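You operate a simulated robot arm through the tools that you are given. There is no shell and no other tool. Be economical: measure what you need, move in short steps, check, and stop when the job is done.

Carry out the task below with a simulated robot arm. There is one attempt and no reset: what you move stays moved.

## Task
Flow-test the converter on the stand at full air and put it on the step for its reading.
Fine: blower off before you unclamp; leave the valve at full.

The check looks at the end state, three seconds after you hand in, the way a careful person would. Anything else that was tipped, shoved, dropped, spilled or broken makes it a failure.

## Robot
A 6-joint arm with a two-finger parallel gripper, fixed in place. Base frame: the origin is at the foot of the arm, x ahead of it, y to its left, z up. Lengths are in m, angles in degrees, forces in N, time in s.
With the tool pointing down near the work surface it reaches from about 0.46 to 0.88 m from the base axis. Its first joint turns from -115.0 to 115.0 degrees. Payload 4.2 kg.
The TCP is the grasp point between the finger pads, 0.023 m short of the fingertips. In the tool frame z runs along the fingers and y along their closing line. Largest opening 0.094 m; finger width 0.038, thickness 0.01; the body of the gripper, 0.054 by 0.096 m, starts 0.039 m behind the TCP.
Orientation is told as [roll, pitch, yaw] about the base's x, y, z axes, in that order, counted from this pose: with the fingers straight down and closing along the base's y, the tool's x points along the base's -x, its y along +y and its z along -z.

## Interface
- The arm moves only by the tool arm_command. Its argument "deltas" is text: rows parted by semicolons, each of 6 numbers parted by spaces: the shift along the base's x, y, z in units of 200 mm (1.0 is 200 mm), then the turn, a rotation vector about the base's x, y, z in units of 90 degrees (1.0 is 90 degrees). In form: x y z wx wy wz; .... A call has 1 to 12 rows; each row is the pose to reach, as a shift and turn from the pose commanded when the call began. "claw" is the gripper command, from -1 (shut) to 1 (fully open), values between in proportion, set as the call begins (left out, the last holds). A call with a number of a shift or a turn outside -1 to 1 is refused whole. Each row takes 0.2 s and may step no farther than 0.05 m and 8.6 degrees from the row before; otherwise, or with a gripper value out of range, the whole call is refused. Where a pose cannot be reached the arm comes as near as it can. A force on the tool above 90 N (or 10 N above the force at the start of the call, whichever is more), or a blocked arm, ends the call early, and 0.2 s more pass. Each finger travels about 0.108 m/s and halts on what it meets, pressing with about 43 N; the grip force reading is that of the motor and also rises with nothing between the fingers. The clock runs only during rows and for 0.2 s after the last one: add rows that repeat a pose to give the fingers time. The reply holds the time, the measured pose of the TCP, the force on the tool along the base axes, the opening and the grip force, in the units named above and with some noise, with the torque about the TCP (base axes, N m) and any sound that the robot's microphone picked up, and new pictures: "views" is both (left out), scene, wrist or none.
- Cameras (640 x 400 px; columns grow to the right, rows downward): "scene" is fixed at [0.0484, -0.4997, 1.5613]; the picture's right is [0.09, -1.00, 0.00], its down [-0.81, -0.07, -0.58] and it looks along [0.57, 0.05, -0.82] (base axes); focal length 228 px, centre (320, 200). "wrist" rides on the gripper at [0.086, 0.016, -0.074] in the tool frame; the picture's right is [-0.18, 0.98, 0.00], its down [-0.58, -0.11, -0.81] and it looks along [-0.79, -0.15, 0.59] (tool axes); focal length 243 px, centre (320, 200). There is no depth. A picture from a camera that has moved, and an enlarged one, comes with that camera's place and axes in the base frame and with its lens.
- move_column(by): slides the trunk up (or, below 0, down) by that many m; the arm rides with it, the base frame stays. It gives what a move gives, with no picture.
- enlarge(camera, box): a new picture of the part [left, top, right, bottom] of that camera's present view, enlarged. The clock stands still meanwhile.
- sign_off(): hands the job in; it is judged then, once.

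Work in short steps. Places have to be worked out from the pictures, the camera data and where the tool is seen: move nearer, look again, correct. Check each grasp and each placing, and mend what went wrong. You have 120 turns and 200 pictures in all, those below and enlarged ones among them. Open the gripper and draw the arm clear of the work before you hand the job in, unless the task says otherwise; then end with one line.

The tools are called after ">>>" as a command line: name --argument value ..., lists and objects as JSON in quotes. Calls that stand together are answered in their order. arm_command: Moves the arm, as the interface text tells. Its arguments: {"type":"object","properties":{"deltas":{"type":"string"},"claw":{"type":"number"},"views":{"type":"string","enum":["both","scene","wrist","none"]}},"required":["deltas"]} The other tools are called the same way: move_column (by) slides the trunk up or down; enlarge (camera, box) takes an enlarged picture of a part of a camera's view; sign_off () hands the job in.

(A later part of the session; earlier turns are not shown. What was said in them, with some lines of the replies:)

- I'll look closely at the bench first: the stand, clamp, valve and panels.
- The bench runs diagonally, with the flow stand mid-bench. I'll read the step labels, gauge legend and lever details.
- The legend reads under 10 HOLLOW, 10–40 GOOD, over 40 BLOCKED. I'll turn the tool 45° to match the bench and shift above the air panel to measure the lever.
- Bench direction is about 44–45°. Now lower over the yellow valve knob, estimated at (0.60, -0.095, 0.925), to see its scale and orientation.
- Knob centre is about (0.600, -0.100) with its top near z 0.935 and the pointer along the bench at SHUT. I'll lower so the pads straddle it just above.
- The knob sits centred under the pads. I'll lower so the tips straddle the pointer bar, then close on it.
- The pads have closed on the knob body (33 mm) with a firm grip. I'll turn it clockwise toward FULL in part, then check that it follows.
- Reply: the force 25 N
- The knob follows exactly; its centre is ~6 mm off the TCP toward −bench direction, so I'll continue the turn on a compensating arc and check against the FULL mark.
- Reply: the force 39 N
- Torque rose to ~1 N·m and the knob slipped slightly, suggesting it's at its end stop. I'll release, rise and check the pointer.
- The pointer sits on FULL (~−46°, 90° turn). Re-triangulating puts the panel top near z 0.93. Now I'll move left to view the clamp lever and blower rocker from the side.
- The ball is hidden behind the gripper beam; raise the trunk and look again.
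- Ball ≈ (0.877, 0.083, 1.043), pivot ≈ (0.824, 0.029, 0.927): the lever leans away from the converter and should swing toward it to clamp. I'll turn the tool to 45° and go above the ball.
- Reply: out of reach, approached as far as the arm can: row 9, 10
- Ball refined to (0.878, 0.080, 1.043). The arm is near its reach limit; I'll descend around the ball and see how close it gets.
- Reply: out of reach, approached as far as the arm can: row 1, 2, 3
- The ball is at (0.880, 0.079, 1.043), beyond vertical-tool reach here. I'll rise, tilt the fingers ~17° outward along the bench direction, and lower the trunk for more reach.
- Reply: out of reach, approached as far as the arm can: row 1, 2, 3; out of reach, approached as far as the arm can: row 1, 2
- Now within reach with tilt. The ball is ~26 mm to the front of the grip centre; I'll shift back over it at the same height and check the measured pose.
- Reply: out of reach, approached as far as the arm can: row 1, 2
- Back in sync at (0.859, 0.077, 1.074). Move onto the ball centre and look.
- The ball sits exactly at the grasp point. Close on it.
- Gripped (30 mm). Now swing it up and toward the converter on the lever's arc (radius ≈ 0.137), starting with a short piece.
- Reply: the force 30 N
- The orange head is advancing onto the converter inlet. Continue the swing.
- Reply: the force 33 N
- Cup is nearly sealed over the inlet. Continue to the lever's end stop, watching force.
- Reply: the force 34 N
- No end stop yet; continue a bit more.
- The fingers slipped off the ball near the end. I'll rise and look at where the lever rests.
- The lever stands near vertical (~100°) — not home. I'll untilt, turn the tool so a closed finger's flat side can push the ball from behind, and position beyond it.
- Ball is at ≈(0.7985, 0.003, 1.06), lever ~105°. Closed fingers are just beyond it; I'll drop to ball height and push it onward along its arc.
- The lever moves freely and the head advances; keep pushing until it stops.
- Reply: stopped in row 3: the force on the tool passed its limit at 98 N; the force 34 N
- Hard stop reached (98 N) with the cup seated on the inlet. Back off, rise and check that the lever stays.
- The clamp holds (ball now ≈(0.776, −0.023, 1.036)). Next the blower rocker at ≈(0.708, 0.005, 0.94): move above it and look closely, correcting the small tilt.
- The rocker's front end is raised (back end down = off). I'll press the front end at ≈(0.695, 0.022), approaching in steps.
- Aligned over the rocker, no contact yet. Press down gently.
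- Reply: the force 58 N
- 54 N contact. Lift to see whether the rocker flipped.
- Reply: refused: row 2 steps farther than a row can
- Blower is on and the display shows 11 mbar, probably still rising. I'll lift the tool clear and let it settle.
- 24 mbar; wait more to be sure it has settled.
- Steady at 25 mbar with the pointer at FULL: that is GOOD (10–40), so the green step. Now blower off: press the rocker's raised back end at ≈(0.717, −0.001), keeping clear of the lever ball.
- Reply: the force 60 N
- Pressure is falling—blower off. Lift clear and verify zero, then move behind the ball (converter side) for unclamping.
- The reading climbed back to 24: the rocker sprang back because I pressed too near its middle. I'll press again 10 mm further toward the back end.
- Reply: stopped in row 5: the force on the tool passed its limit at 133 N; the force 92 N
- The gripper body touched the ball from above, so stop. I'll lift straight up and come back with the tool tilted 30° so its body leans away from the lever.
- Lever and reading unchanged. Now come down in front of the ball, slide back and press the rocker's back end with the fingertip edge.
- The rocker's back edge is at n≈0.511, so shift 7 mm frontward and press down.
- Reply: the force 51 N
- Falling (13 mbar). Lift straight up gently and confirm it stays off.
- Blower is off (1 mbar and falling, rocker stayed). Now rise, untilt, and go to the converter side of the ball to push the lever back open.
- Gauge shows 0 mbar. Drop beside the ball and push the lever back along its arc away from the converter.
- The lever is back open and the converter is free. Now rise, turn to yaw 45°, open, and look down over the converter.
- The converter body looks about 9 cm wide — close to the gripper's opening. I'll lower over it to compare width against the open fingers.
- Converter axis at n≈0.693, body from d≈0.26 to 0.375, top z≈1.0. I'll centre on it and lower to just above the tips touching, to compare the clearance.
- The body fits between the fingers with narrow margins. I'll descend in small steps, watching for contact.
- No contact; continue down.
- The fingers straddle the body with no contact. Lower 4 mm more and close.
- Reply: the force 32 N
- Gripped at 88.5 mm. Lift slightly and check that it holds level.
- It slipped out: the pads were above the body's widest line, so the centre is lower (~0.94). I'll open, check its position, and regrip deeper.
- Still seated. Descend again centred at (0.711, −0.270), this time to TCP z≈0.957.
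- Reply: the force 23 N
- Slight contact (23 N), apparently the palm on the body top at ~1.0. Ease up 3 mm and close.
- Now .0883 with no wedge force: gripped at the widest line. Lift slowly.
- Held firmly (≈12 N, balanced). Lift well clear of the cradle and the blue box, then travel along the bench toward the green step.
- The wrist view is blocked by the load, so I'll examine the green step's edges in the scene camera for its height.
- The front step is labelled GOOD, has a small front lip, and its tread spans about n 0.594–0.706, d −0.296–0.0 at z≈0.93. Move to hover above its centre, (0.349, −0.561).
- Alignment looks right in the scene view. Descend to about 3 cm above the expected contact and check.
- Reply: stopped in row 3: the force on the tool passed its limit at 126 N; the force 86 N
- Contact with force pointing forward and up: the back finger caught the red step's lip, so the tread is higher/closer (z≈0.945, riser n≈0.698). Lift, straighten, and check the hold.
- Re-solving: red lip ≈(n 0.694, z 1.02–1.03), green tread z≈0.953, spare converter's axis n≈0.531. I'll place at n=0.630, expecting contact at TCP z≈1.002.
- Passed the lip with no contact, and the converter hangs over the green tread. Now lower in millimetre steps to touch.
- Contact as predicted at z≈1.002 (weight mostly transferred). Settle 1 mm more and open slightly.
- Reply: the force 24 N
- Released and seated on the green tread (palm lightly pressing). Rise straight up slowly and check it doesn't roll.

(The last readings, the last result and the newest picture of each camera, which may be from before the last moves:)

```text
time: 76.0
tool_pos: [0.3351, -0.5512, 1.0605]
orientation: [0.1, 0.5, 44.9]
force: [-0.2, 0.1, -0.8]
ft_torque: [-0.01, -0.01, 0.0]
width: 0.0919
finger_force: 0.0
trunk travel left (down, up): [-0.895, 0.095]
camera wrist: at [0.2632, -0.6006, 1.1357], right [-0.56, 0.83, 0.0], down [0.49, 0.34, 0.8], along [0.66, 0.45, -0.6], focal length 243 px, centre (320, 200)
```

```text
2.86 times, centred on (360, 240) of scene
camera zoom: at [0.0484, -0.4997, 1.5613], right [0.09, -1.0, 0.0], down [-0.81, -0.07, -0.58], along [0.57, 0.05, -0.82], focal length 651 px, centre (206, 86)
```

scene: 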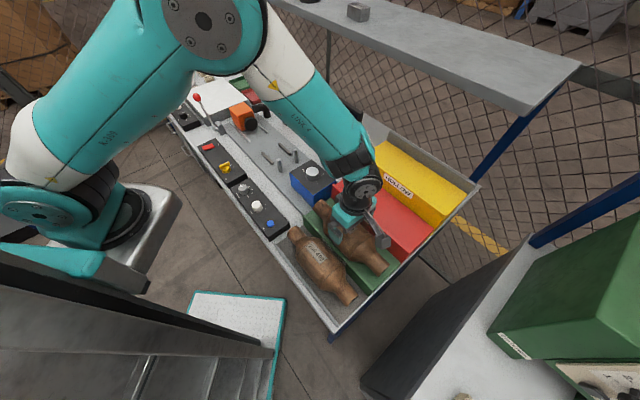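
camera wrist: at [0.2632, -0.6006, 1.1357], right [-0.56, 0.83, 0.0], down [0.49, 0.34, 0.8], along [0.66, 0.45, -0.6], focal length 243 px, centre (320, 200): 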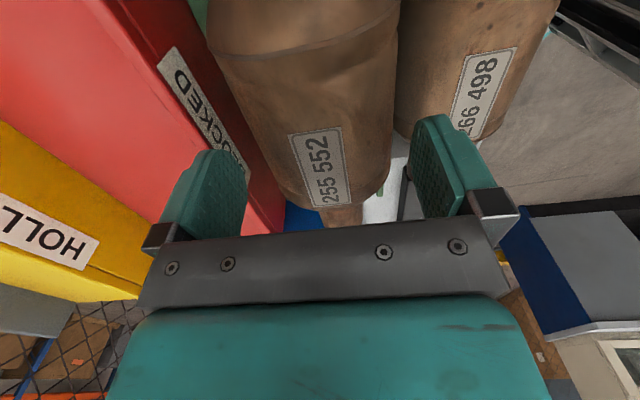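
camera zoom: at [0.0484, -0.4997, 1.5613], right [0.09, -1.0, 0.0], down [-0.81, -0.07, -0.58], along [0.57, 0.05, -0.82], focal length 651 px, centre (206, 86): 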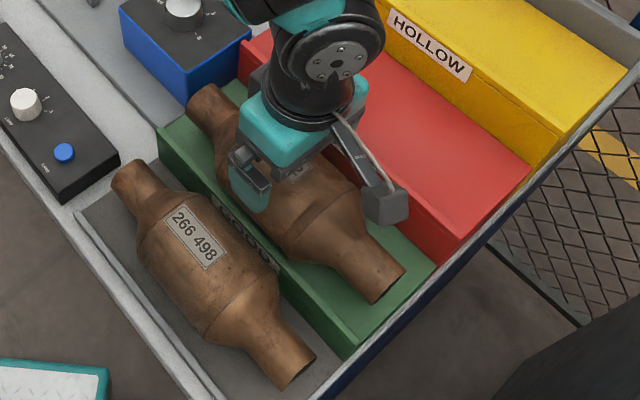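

The converter stays seated. Draw the arm up and away from the work, then do a final check of everything.

>>> arm_command --deltas "0 0 0.2 0 0 0; 0 0 0.45 0 0 0; 0 0 0.7 0 0 0; 0.1 0.1 0.85 0 0 0; 0.25 0.25 0.9 0 0 0; 0.35 0.4 0.9 0 0 0; 0.45 0.55 0.9 0 0 0; 0.55 0.7 0.9 0 0 0; 0.62 0.85 0.9 0 0 0; 0.65 1 0.9 0 0 0" --claw 1 --views "scene"

>>> enlarge --camera "scene" --box '[280, 170, 440, 310]'

>>> enlarge --camera "scene" --box '[180, 70, 320, 190]'

```text
time: 78.2
tool_pos: [0.4677, -0.3524, 1.2398]
orientation: [0.1, 0.4, 44.9]
force: [0.4, -0.3, 0.0]
ft_torque: [-0.01, -0.01, 0.0]
width: 0.094
finger_force: 0.1
trunk travel left (down, up): [-0.895, 0.095]
```

scene: 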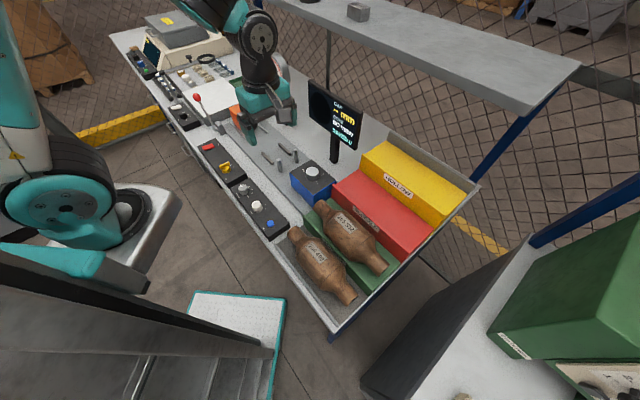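

```text
2.86 times, centred on (360, 240) of scene
camera zoom: at [0.0484, -0.4997, 1.5613], right [0.09, -1.0, 0.0], down [-0.81, -0.07, -0.58], along [0.57, 0.05, -0.82], focal length 651 px, centre (206, 86)
```

zoom: 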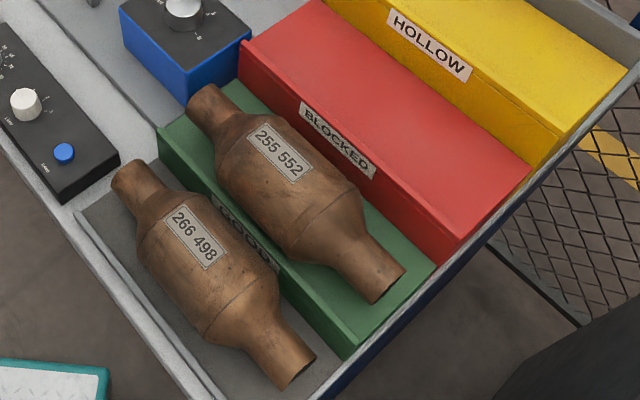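

```text
3.33 times, centred on (250, 130) of scene
camera zoom: at [0.0484, -0.4997, 1.5613], right [0.09, -1.0, 0.0], down [-0.81, -0.07, -0.58], along [0.57, 0.05, -0.82], focal length 759 px, centre (553, 433)
```

zoom: 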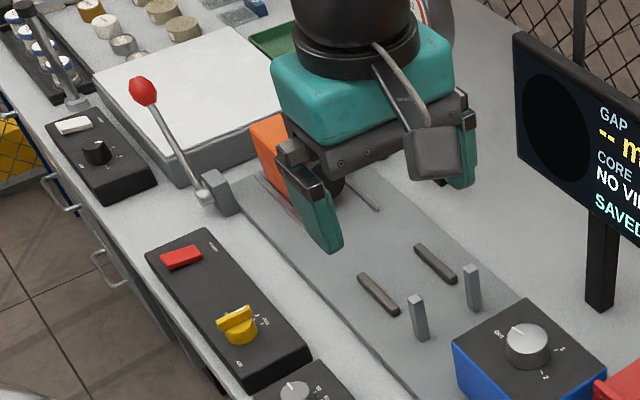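

The converter rests on the GOOD step, the blower is off, the valve is at FULL, the lever is open and nothing else has been disturbed. Handing in.

>>> sign_off

```text
The job is handed in.
```

I flow-tested converter 255 552 at full air: it read a steady 25 mbar, which is GOOD (10–40), so it is on the green GOOD step. I switched the blower off before unclamping and left the valve at FULL.
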